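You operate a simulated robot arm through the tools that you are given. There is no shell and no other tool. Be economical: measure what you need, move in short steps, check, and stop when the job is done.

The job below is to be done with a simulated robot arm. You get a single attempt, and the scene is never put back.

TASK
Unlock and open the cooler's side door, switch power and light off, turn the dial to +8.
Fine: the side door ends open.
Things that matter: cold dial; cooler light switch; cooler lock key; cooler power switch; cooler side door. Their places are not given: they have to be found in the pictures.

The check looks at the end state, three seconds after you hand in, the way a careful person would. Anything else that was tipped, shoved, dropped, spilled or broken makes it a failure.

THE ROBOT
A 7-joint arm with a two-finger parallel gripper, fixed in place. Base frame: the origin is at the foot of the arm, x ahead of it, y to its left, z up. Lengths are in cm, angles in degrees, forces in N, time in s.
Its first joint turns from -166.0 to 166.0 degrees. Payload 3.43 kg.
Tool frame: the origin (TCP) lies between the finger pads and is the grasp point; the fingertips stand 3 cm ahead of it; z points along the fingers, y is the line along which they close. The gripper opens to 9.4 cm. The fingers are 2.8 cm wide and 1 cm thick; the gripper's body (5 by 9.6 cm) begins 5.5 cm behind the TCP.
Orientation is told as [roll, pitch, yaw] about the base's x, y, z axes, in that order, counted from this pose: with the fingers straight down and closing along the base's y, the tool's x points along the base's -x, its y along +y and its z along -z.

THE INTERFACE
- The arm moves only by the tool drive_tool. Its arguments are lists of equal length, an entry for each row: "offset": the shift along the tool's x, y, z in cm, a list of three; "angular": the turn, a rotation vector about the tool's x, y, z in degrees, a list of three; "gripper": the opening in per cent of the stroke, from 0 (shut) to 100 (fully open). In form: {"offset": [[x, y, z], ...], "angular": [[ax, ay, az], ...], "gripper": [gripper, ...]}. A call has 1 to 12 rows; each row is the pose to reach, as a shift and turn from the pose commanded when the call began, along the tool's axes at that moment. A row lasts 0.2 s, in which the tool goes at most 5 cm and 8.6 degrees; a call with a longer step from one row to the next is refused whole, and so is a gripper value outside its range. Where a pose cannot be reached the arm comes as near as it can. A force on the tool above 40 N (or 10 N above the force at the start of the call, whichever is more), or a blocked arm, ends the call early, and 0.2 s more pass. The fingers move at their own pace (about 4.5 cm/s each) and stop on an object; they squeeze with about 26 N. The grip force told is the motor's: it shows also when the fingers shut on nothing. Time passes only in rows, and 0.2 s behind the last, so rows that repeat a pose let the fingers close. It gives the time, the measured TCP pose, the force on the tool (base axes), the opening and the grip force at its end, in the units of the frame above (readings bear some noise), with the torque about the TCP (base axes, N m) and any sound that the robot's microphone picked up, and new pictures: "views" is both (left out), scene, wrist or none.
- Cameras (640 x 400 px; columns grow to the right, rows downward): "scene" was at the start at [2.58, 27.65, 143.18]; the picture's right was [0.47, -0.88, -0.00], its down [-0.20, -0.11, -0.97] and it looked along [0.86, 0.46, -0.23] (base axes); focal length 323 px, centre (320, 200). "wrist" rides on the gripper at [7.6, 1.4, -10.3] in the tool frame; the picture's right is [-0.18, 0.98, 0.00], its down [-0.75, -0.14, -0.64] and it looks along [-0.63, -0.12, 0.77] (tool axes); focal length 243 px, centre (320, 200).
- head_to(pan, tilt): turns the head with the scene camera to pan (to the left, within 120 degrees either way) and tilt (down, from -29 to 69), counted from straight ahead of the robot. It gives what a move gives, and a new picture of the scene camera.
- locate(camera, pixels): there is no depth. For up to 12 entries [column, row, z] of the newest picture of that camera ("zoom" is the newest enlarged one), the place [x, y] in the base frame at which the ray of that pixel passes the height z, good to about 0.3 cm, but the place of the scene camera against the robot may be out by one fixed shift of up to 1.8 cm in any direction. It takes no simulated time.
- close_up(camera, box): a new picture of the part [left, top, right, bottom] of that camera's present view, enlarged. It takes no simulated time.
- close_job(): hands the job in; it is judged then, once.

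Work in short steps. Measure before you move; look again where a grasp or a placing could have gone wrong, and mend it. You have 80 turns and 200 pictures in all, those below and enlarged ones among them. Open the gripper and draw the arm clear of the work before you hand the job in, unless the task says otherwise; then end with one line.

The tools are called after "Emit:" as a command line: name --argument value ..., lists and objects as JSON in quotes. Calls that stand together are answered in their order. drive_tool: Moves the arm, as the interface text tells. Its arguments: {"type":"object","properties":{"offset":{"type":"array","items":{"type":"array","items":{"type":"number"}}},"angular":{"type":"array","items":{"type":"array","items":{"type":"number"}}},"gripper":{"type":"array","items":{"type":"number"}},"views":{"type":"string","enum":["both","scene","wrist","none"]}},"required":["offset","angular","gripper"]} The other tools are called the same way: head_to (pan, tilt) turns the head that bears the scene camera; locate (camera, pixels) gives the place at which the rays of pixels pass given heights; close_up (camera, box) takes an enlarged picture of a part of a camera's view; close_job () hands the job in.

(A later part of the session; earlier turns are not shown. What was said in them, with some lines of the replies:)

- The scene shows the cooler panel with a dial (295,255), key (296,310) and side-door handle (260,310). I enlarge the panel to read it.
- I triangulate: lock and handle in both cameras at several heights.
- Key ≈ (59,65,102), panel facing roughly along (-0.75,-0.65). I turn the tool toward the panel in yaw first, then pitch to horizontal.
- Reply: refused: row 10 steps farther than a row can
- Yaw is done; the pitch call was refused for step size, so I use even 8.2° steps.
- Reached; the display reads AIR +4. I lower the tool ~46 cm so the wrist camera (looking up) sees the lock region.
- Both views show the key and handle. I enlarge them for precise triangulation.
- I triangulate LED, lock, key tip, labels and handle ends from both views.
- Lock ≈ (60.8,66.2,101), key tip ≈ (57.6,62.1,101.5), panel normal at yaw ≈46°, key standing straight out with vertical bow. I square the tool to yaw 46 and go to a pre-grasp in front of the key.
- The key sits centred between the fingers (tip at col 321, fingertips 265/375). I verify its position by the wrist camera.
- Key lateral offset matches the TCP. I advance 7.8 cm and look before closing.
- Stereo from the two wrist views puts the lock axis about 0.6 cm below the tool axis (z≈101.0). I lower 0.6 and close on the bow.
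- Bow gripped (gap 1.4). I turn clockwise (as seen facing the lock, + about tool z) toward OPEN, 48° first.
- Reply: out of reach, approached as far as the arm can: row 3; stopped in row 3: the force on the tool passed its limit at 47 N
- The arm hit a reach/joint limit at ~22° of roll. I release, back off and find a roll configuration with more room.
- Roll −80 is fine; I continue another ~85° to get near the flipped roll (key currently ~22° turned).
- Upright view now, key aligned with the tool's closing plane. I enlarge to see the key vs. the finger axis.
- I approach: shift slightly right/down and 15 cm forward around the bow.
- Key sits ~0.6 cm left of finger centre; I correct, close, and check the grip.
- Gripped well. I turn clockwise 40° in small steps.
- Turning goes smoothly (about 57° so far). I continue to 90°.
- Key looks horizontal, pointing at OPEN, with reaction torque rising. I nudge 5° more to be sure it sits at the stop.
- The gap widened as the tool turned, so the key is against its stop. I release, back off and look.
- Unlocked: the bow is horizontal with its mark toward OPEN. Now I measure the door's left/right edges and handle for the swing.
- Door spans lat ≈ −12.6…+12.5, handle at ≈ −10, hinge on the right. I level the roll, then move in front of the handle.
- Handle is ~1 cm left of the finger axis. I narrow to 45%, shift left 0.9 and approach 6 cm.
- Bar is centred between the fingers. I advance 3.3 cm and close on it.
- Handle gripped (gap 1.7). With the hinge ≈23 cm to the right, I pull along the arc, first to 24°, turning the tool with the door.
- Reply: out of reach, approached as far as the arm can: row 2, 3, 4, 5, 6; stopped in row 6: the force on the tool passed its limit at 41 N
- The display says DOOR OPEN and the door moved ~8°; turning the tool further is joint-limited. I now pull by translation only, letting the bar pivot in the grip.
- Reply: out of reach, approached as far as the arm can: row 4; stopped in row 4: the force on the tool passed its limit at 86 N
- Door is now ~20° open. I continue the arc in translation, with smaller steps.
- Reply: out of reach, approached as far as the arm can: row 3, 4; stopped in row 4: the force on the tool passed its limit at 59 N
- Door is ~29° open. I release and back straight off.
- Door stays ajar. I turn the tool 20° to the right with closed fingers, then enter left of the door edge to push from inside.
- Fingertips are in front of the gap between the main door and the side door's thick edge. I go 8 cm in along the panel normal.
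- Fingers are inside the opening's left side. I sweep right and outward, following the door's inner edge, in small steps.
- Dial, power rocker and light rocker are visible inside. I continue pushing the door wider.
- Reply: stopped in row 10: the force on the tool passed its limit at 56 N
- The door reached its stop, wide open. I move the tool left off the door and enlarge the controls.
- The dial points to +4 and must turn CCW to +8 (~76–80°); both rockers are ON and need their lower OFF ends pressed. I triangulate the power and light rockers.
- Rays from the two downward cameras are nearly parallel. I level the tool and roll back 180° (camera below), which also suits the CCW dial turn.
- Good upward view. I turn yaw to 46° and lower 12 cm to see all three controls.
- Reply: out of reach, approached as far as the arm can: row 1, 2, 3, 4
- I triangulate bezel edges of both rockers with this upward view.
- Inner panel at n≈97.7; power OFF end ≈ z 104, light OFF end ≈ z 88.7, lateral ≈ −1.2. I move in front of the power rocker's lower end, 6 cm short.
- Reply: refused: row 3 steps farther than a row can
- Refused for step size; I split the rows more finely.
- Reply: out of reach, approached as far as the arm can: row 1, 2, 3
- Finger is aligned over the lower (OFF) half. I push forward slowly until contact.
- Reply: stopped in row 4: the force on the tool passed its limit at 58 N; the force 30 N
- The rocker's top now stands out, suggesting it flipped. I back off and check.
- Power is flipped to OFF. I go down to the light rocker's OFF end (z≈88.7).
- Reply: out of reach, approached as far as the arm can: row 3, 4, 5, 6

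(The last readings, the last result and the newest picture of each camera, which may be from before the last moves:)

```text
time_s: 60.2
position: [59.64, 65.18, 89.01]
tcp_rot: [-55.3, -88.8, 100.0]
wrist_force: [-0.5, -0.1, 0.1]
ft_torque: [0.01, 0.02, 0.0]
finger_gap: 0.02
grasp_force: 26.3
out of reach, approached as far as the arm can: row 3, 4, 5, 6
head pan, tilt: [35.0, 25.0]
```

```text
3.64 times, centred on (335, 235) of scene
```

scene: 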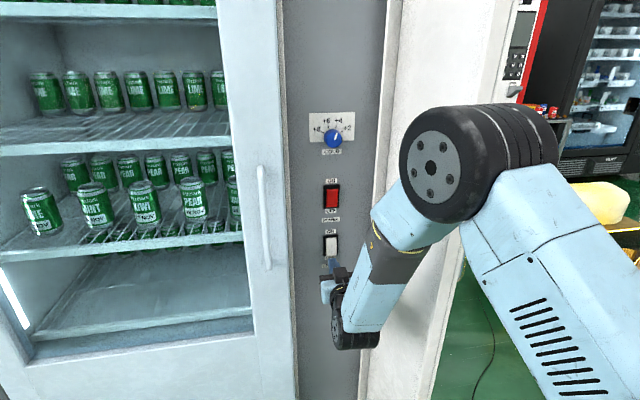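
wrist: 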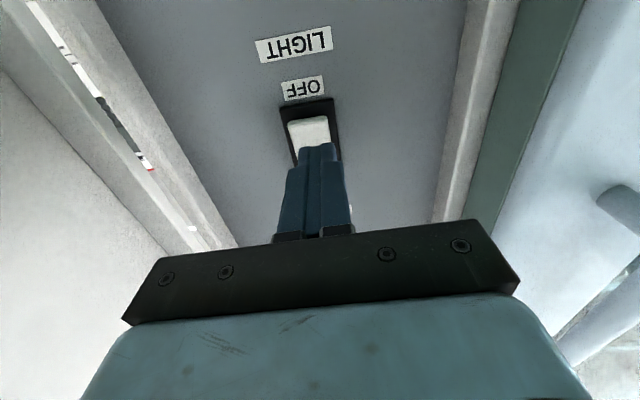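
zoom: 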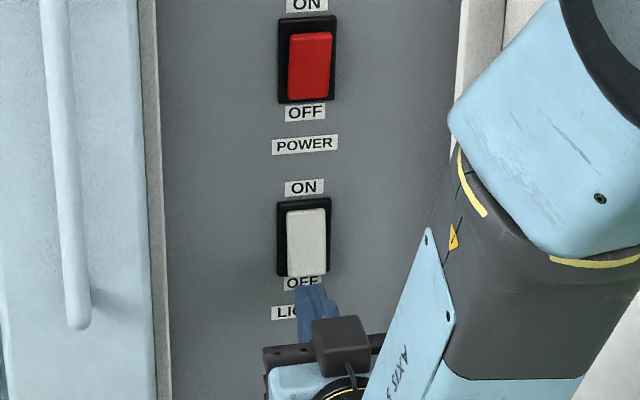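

Aligned to the OFF half of the light rocker, ~0.4 cm left of centre. I correct and press.

Emit:
drive_tool --offset '[[0, -0.4, 1.5], [0, -0.4, 3], [0, -0.4, 3.8], [0, -0.4, 4.4], [0, -0.4, 4.9], [0, -0.4, 5.4], [0, -0.4, 5.9], [0, -0.4, 6.4]]' --angular '[[0, 0, 0], [0, 0, 0], [0, 0, 0], [0, 0, 0], [0, 0, 0], [0, 0, 0], [0, 0, 0], [0, 0, 0]]' --gripper '[0, 0, 0, 0, 0, 0, 0, 0]' --views "wrist"

Emit:
drive_tool --offset '[[0, 0, -3], [0, 0, -6], [0, 0, -9]]' --angular '[[0, 0, 0], [0, 0, 0], [0, 0, 0]]' --gripper '[0, 0, 0]'

Emit:
close_up --camera "scene" --box '[280, 180, 390, 290]'

Emit:
close_up --camera "wrist" --box '[240, 20, 400, 180]'

```text
time_s: 61.2
position: [62.22, 68.19, 88.92]
tcp_rot: [-45.2, -88.6, 89.9]
wrist_force: [-12.9, -15.3, 2.5]
ft_torque: [0.22, -0.36, -0.09]
finger_gap: 0.0
grasp_force: 25.9
out of reach, approached as far as the arm can: row 1, 2, 3, 4, 5
head pan, tilt: [35.0, 25.0]
stopped in row 5: the force on the tool passed its limit at 56 N (the readings are from after the stop); the commanded pose is now the measured one
```

wrist: 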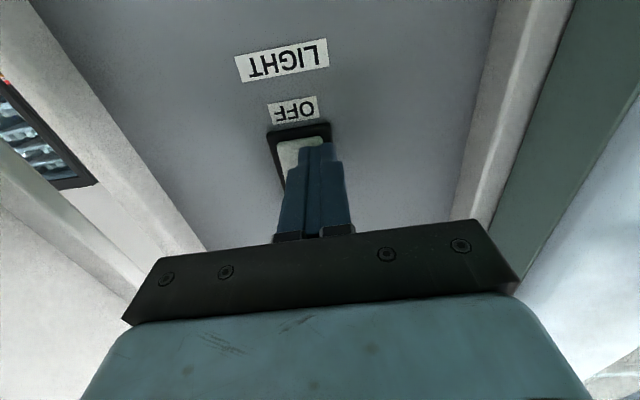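

```text
time_s: 62.0
position: [55.92, 61.91, 88.92]
tcp_rot: [-44.1, -88.6, 88.9]
wrist_force: [0.0, 0.4, -0.7]
ft_torque: [0.0, -0.05, 0.0]
finger_gap: 0.0
grasp_force: 25.9
head pan, tilt: [35.0, 25.0]
```

scene: 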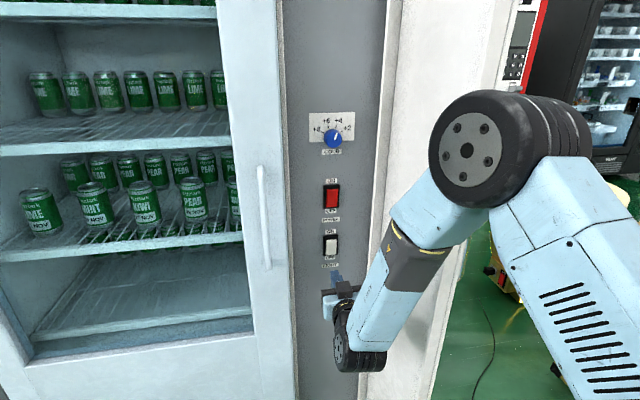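
wrist: 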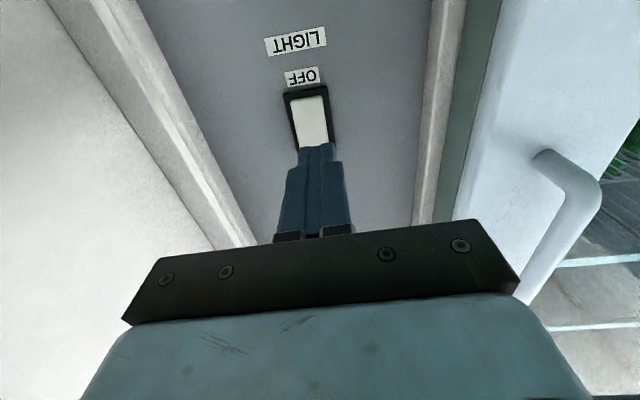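

```text
3.64 times, centred on (335, 235) of scene
```

zoom: 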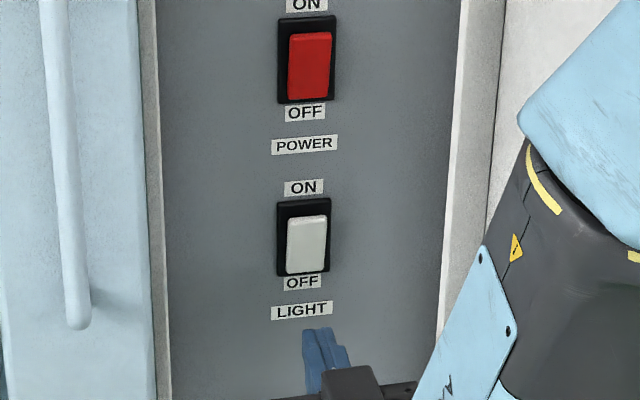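

```text
2.50 times, centred on (320, 100) of wrist
```

zoom: 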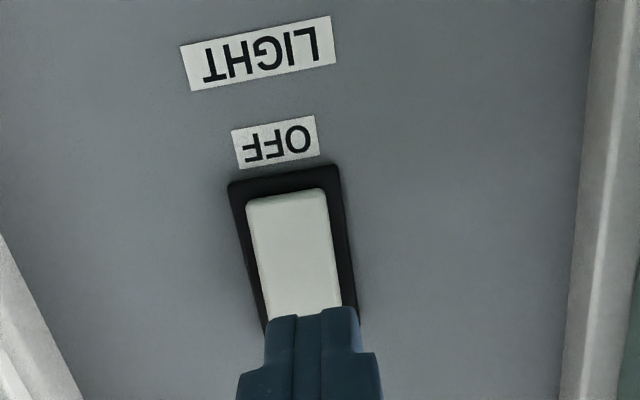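

Both rockers are OFF and the light strip went dark. Now I move up in front of the dial (z≈122) with the gripper open.

Emit:
drive_tool --offset '[[-2, 0, -3], [-6.5, -0.3, -3], [-11, -0.5, -3], [-15.5, -0.7, -3], [-20, -0.9, -3], [-24.5, -0.9, -3], [-29, -0.9, -3], [-33, -0.9, -3], [-33, -0.9, -3]]' --angular '[[0, 0, 0], [0, 0, 0], [0, 0, 0], [0, 0, 0], [0, 0, 0], [0, 0, 0], [0, 0, 0], [0, 0, 0], [0, 0, 0]]' --gripper '[75, 75, 75, 75, 75, 75, 75, 75, 75]'

Emit:
close_up --camera "wrist" --box '[240, 40, 400, 200]'

```text
time_s: 64.0
position: [54.37, 59.73, 122.08]
tcp_rot: [-44.9, -88.6, 89.5]
wrist_force: [-0.8, -0.1, 0.6]
ft_torque: [0.0, -0.01, 0.03]
finger_gap: 7.05
grasp_force: 0.1
head pan, tilt: [35.0, 25.0]
```

scene: 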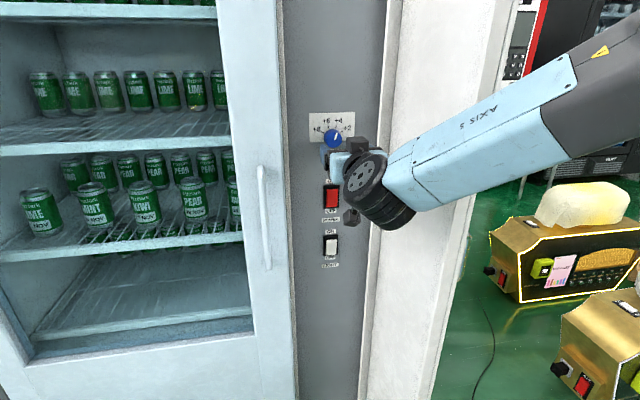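
wrist: 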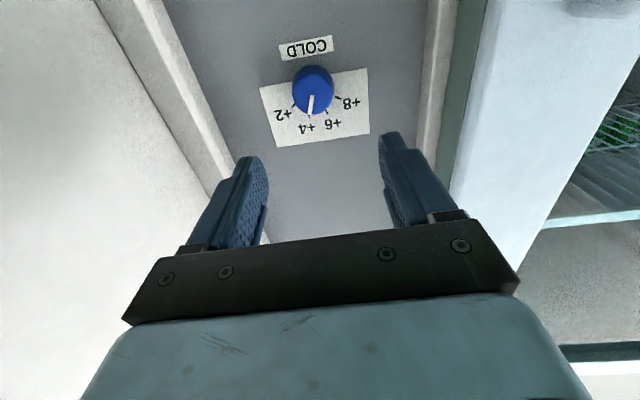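

```text
2.50 times, centred on (320, 120) of wrist
```

zoom: 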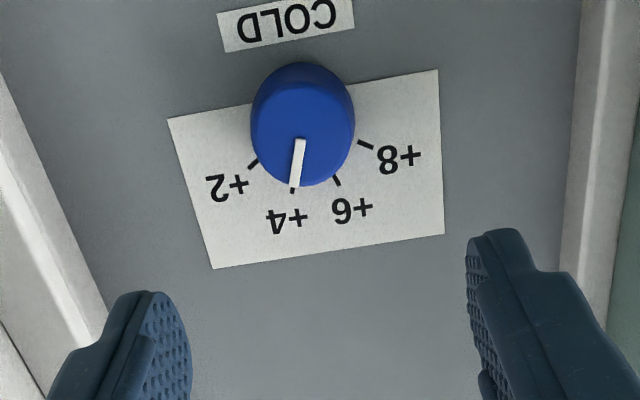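

Dial is ~0.6 cm right and ~0.6 cm below the tool axis. I correct, level the tool and approach 8 cm.

Emit:
drive_tool --offset '[[0.6, -0.6, 0], [0.6, -0.6, 4], [0.6, -0.6, 8], [0.6, -0.6, 8]]' --angular '[[-1.4, -1, 0], [-1.4, -1, 0], [-1.4, -1, 0], [-1.4, -1, 0]]' --gripper '[75, 75, 75, 75]'

Emit:
close_up --camera "wrist" --box '[220, 60, 420, 260]'

Emit:
close_up --camera "scene" --box '[290, 90, 390, 190]'

```text
time_s: 65.0
position: [60.58, 65.0, 121.34]
tcp_rot: [-88.4, -89.1, 134.5]
wrist_force: [-0.7, 0.1, 0.1]
ft_torque: [0.0, -0.01, 0.01]
finger_gap: 7.02
grasp_force: 0.1
head pan, tilt: [35.0, 25.0]
```

scene: 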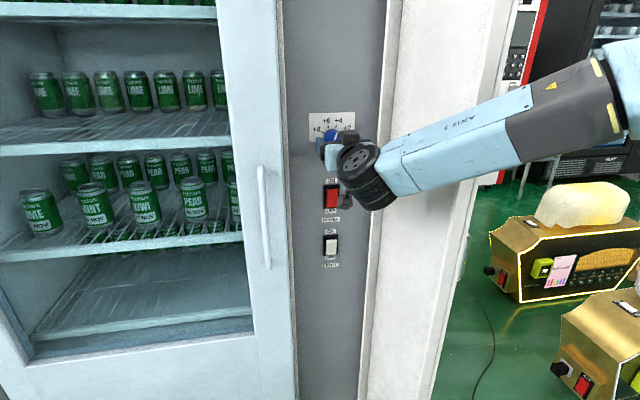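
wrist: 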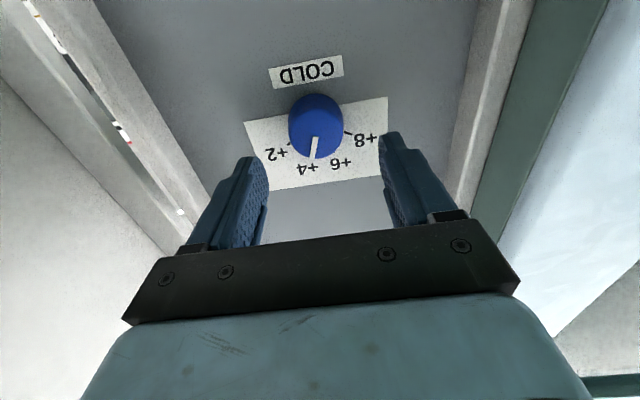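

```text
2.00 times, centred on (320, 160) of wrist
```

zoom: 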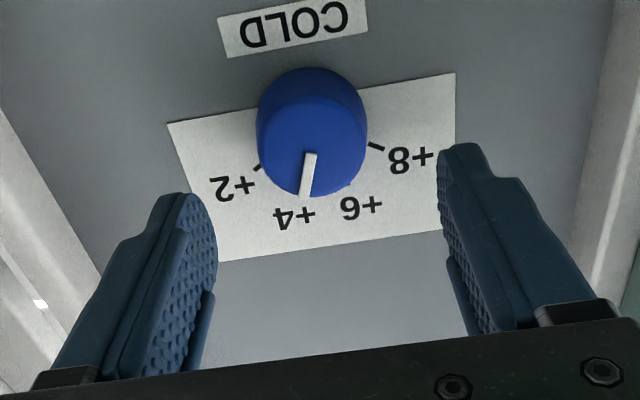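

```text
4.00 times, centred on (340, 140) of scene
```

zoom: 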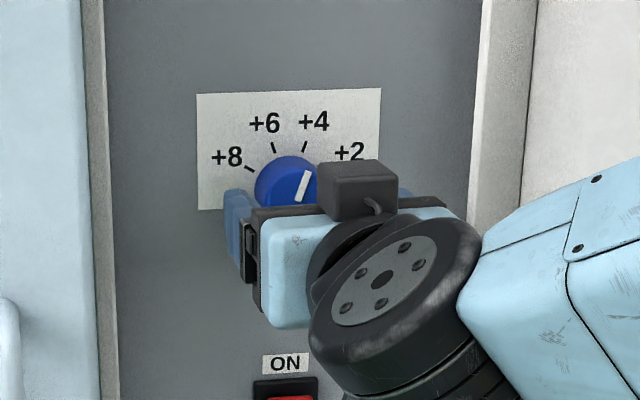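

Dial face is ~5.2 cm ahead, ~0.6 low and 0.2 right. I correct, advance 4.2 cm and close on the dial.

Emit:
drive_tool --offset '[[0.6, -0.2, 1.5], [0.6, -0.2, 3], [0.6, -0.2, 4.2], [0.6, -0.2, 4.2], [0.6, -0.2, 4.2], [0.6, -0.2, 4.2], [0.6, -0.2, 4.2]]' --angular '[[0, 0, 0], [0, 0, 0], [0, 0, 0], [0, 0, 0], [0, 0, 0], [0, 0, 0], [0, 0, 0]]' --gripper '[75, 75, 75, 40, 0, 0, 0]'

Emit:
close_up --camera "wrist" --box '[220, 60, 420, 260]'

```text
time_s: 66.6
position: [63.7, 67.93, 120.66]
tcp_rot: [-90.3, -89.1, 136.2]
wrist_force: [5.6, -7.4, 1.3]
ft_torque: [0.1, -0.06, -0.43]
finger_gap: 4.04
grasp_force: 45.2
head pan, tilt: [35.0, 25.0]
```

scene: 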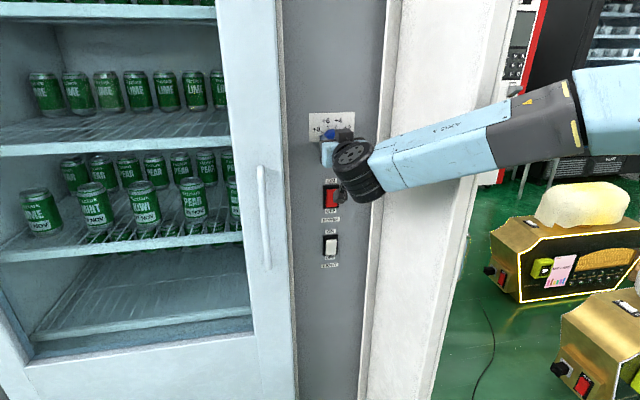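
wrist: 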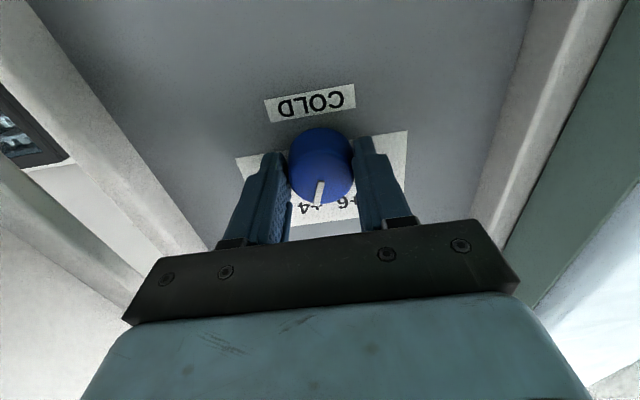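

```text
2.00 times, centred on (320, 160) of wrist
```

zoom: 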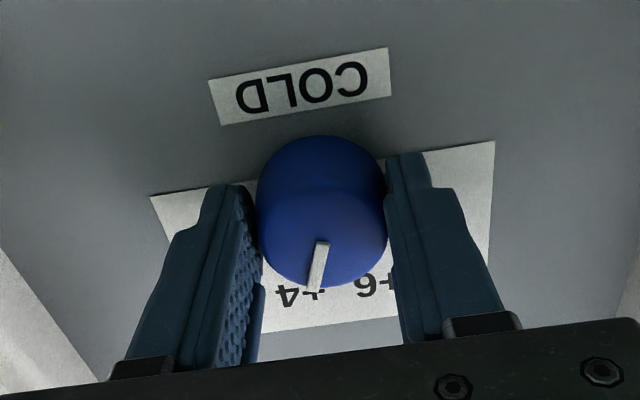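

Dial gripped (gap 4.04). I turn CCW (− about tool z) in ~6.5° steps to −78°.

Emit:
drive_tool --offset '[[0, 0, 0], [0, 0, 0], [0, 0, 0], [0, 0, 0], [0, 0, 0], [0, 0, 0], [0, 0, 0], [0, 0, 0], [0, 0, 0], [0, 0, 0], [0, 0, 0], [0, 0, 0]]' --angular '[[0, 0, -6.5], [0, 0, -13], [0, 0, -19.5], [0, 0, -26], [0, 0, -32.5], [0, 0, -39], [0, 0, -45.5], [0, 0, -52], [0, 0, -58.5], [0, 0, -65], [0, 0, -71.5], [0, 0, -78]]' --gripper '[0, 0, 0, 0, 0, 0, 0, 0, 0, 0, 0, 0]'

Emit:
close_up --camera "wrist" --box '[220, 60, 420, 260]'

Emit:
close_up --camera "scene" --box '[290, 90, 390, 190]'

```text
time_s: 68.9
position: [63.91, 67.75, 120.92]
tcp_rot: [-90.2, -25.1, 135.7]
wrist_force: [-2.2, -17.7, -1.2]
ft_torque: [-0.04, 0.06, -0.99]
finger_gap: 4.03
grasp_force: 44.8
head pan, tilt: [35.0, 25.0]
stopped in row 11: the force on the tool passed its limit at 40 N (the readings are from after the stop); the commanded pose is now the measured one
```

scene: 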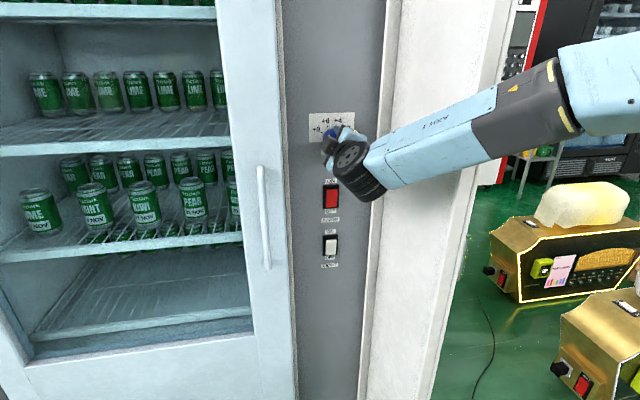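
wrist: 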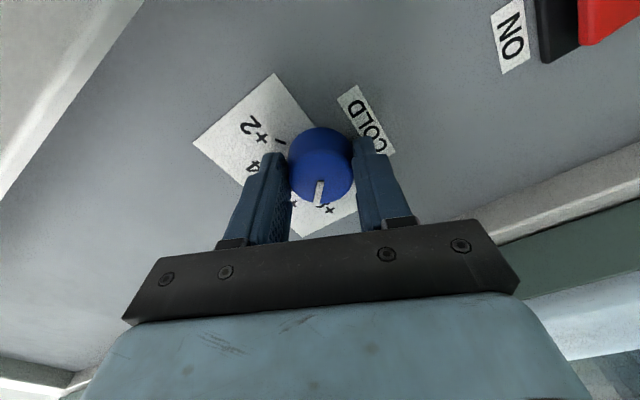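

```text
2.00 times, centred on (320, 160) of wrist
```

zoom: 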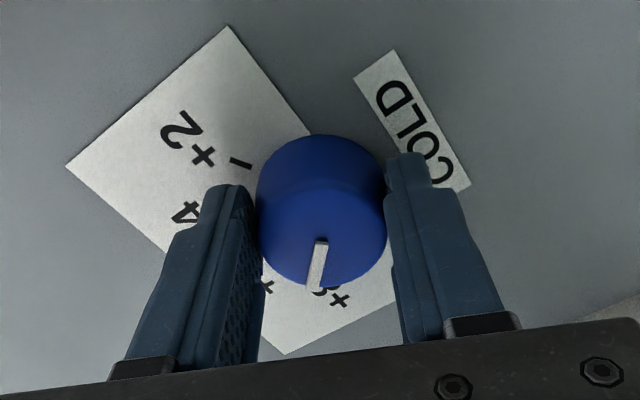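

```text
4.00 times, centred on (340, 140) of scene
```

zoom: 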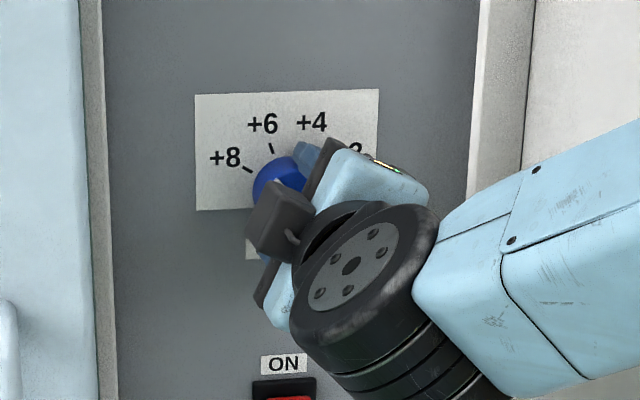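

It stopped at −64° on side force; the dial follows without slip. I relieve the side load slightly and turn the remaining ~14°.

Emit:
drive_tool --offset '[[0.13, -0.06, -0.1], [0.13, -0.06, -0.1], [0.13, -0.06, -0.1], [0.13, -0.06, -0.1], [0.13, -0.06, -0.1], [0.13, -0.06, -0.1]]' --angular '[[0, 0, 0], [0, 0, -3.5], [0, 0, -7], [0, 0, -10.5], [0, 0, -14], [0, 0, -14]]' --gripper '[0, 0, 0, 0, 0, 0]' --views "wrist"

```text
time_s: 70.3
position: [63.92, 67.78, 120.97]
tcp_rot: [-90.1, -10.9, 135.8]
wrist_force: [15.0, -4.8, 12.7]
ft_torque: [0.33, -0.28, -0.86]
finger_gap: 4.02
grasp_force: 44.8
head pan, tilt: [35.0, 25.0]
```

wrist: 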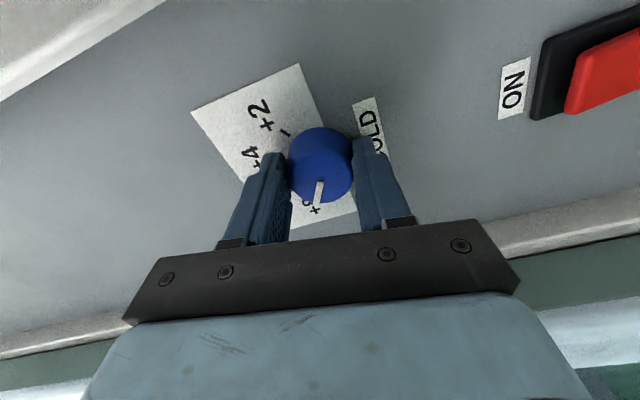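

Turned ~78°; I release, back off and inspect the pointer.

Emit:
drive_tool --offset '[[0, 0, 0], [0, 0, 0], [0, 0, 0], [0, 0, -4], [0, 0, -8], [0, 0, -12], [0, 0, -16]]' --angular '[[0, 0, 0], [0, 0, 0], [0, 0, 0], [0, 0, 0], [0, 0, 0], [0, 0, 0], [0, 0, 0]]' --gripper '[75, 75, 75, 75, 75, 75, 75]'

Emit:
close_up --camera "wrist" --box '[240, 20, 400, 180]'

Emit:
close_up --camera "scene" --box '[300, 100, 370, 170]'

```text
time_s: 71.9
position: [52.67, 56.46, 120.87]
tcp_rot: [-90.1, -11.0, 135.9]
wrist_force: [0.6, 0.5, 0.4]
ft_torque: [0.0, -0.02, 0.0]
finger_gap: 7.08
grasp_force: 0.1
head pan, tilt: [35.0, 25.0]
```

scene: 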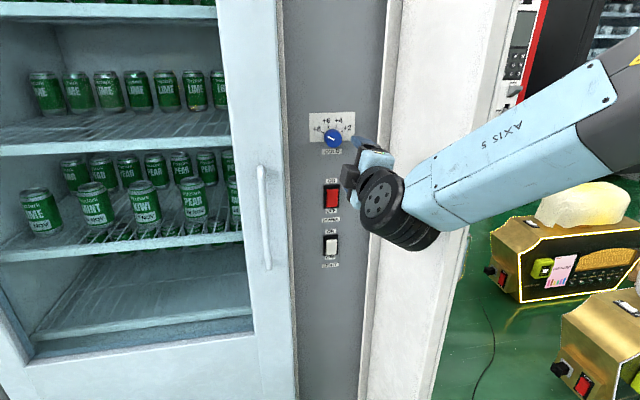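
wrist: 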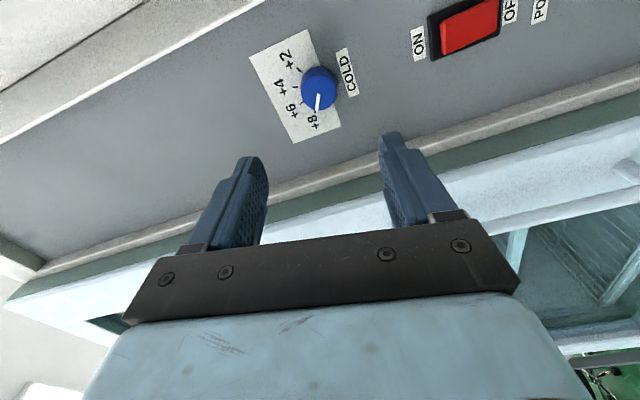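

```text
2.50 times, centred on (320, 100) of wrist
```

zoom: 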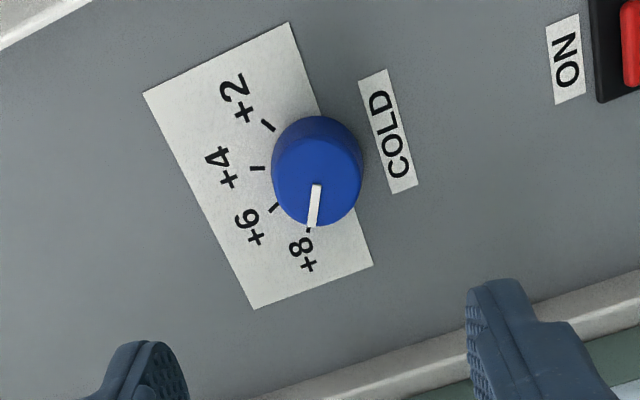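

```text
5.71 times, centred on (335, 135) of scene
```

zoom: 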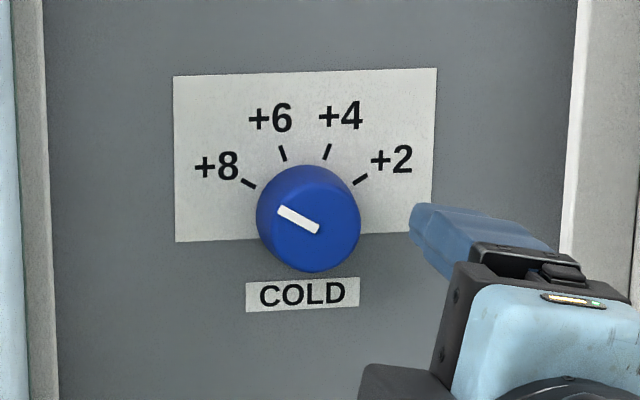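

Pointer is about at +8; I enlarge further to measure pointer angle against the ticks.

Emit:
close_up --camera "scene" --box '[312, 112, 356, 156]'

Emit:
close_up --camera "wrist" --box '[275, 45, 355, 125]'

```text
9.09 times, centred on (334, 134) of scene
```

zoom: 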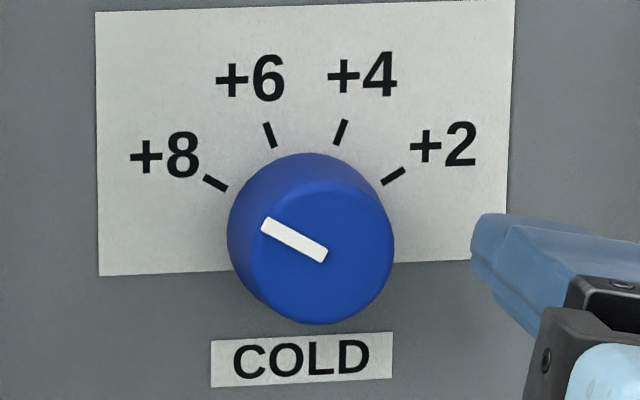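

```text
5.00 times, centred on (315, 85) of wrist
```

zoom: 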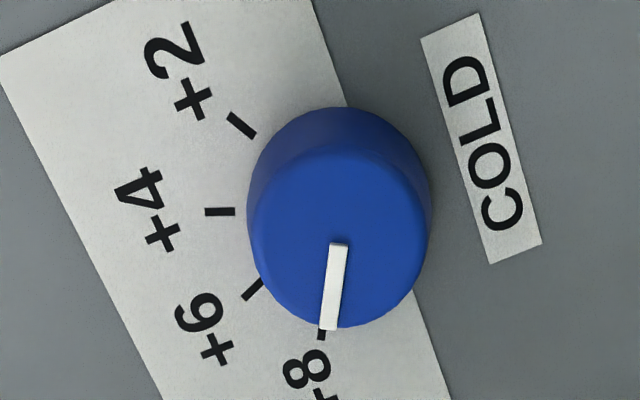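

Pointer is parallel to the +8 tick in both views. I withdraw the arm clear and take a final look.

Emit:
drive_tool --offset '[[0, 0, -4.5], [0, 0, -9], [0, 0, -13.5], [0, 0, -18], [0, 0, -18], [0, 0, -18]]' --angular '[[0, 0, 0], [0, 0, 0], [0, 0, 0], [0, 0, 0], [0, 0, 0], [0, 0, 0]]' --gripper '[100, 100, 100, 100, 100, 100]'

Emit:
close_up --camera "scene" --box '[280, 100, 440, 280]'

```text
time_s: 73.3
position: [40.13, 43.31, 120.79]
tcp_rot: [-90.0, -10.9, 135.9]
wrist_force: [-0.4, -0.3, -0.1]
ft_torque: [-0.02, -0.02, 0.0]
finger_gap: 9.39
grasp_force: 0.1
head pan, tilt: [35.0, 25.0]
```

scene: 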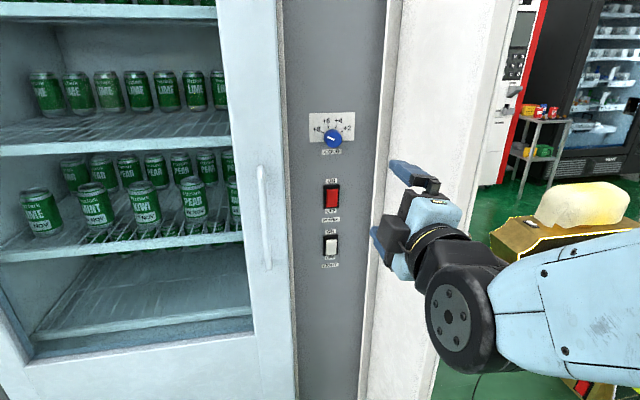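
wrist: 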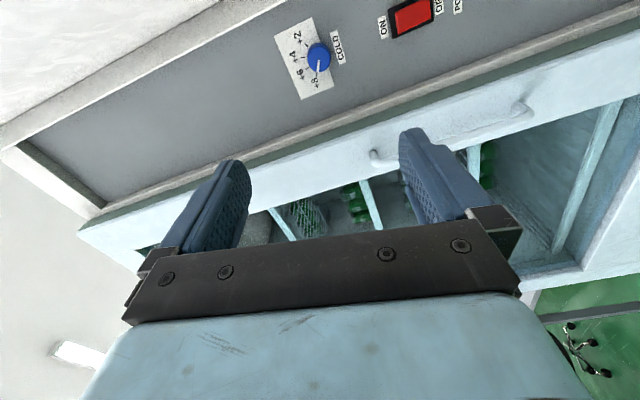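

```text
2.22 times, centred on (360, 190) of scene
```

zoom: 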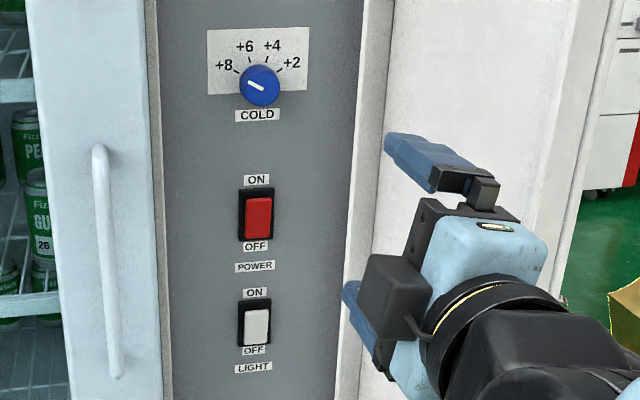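

The side door stands wide open, both rockers are OFF, the dial is at +8 and the arm is clear, so I hand in.

Emit:
close_job

```text
The job is handed in.
```

The job is handed in: the cooler's side door is unlocked and wide open, power and light are off, and the dial is at +8. In the last pictures both rockers sit on OFF, the light strip is dark, the dial pointer is lined up with the +8 mark, and the arm is clear with the gripper open.
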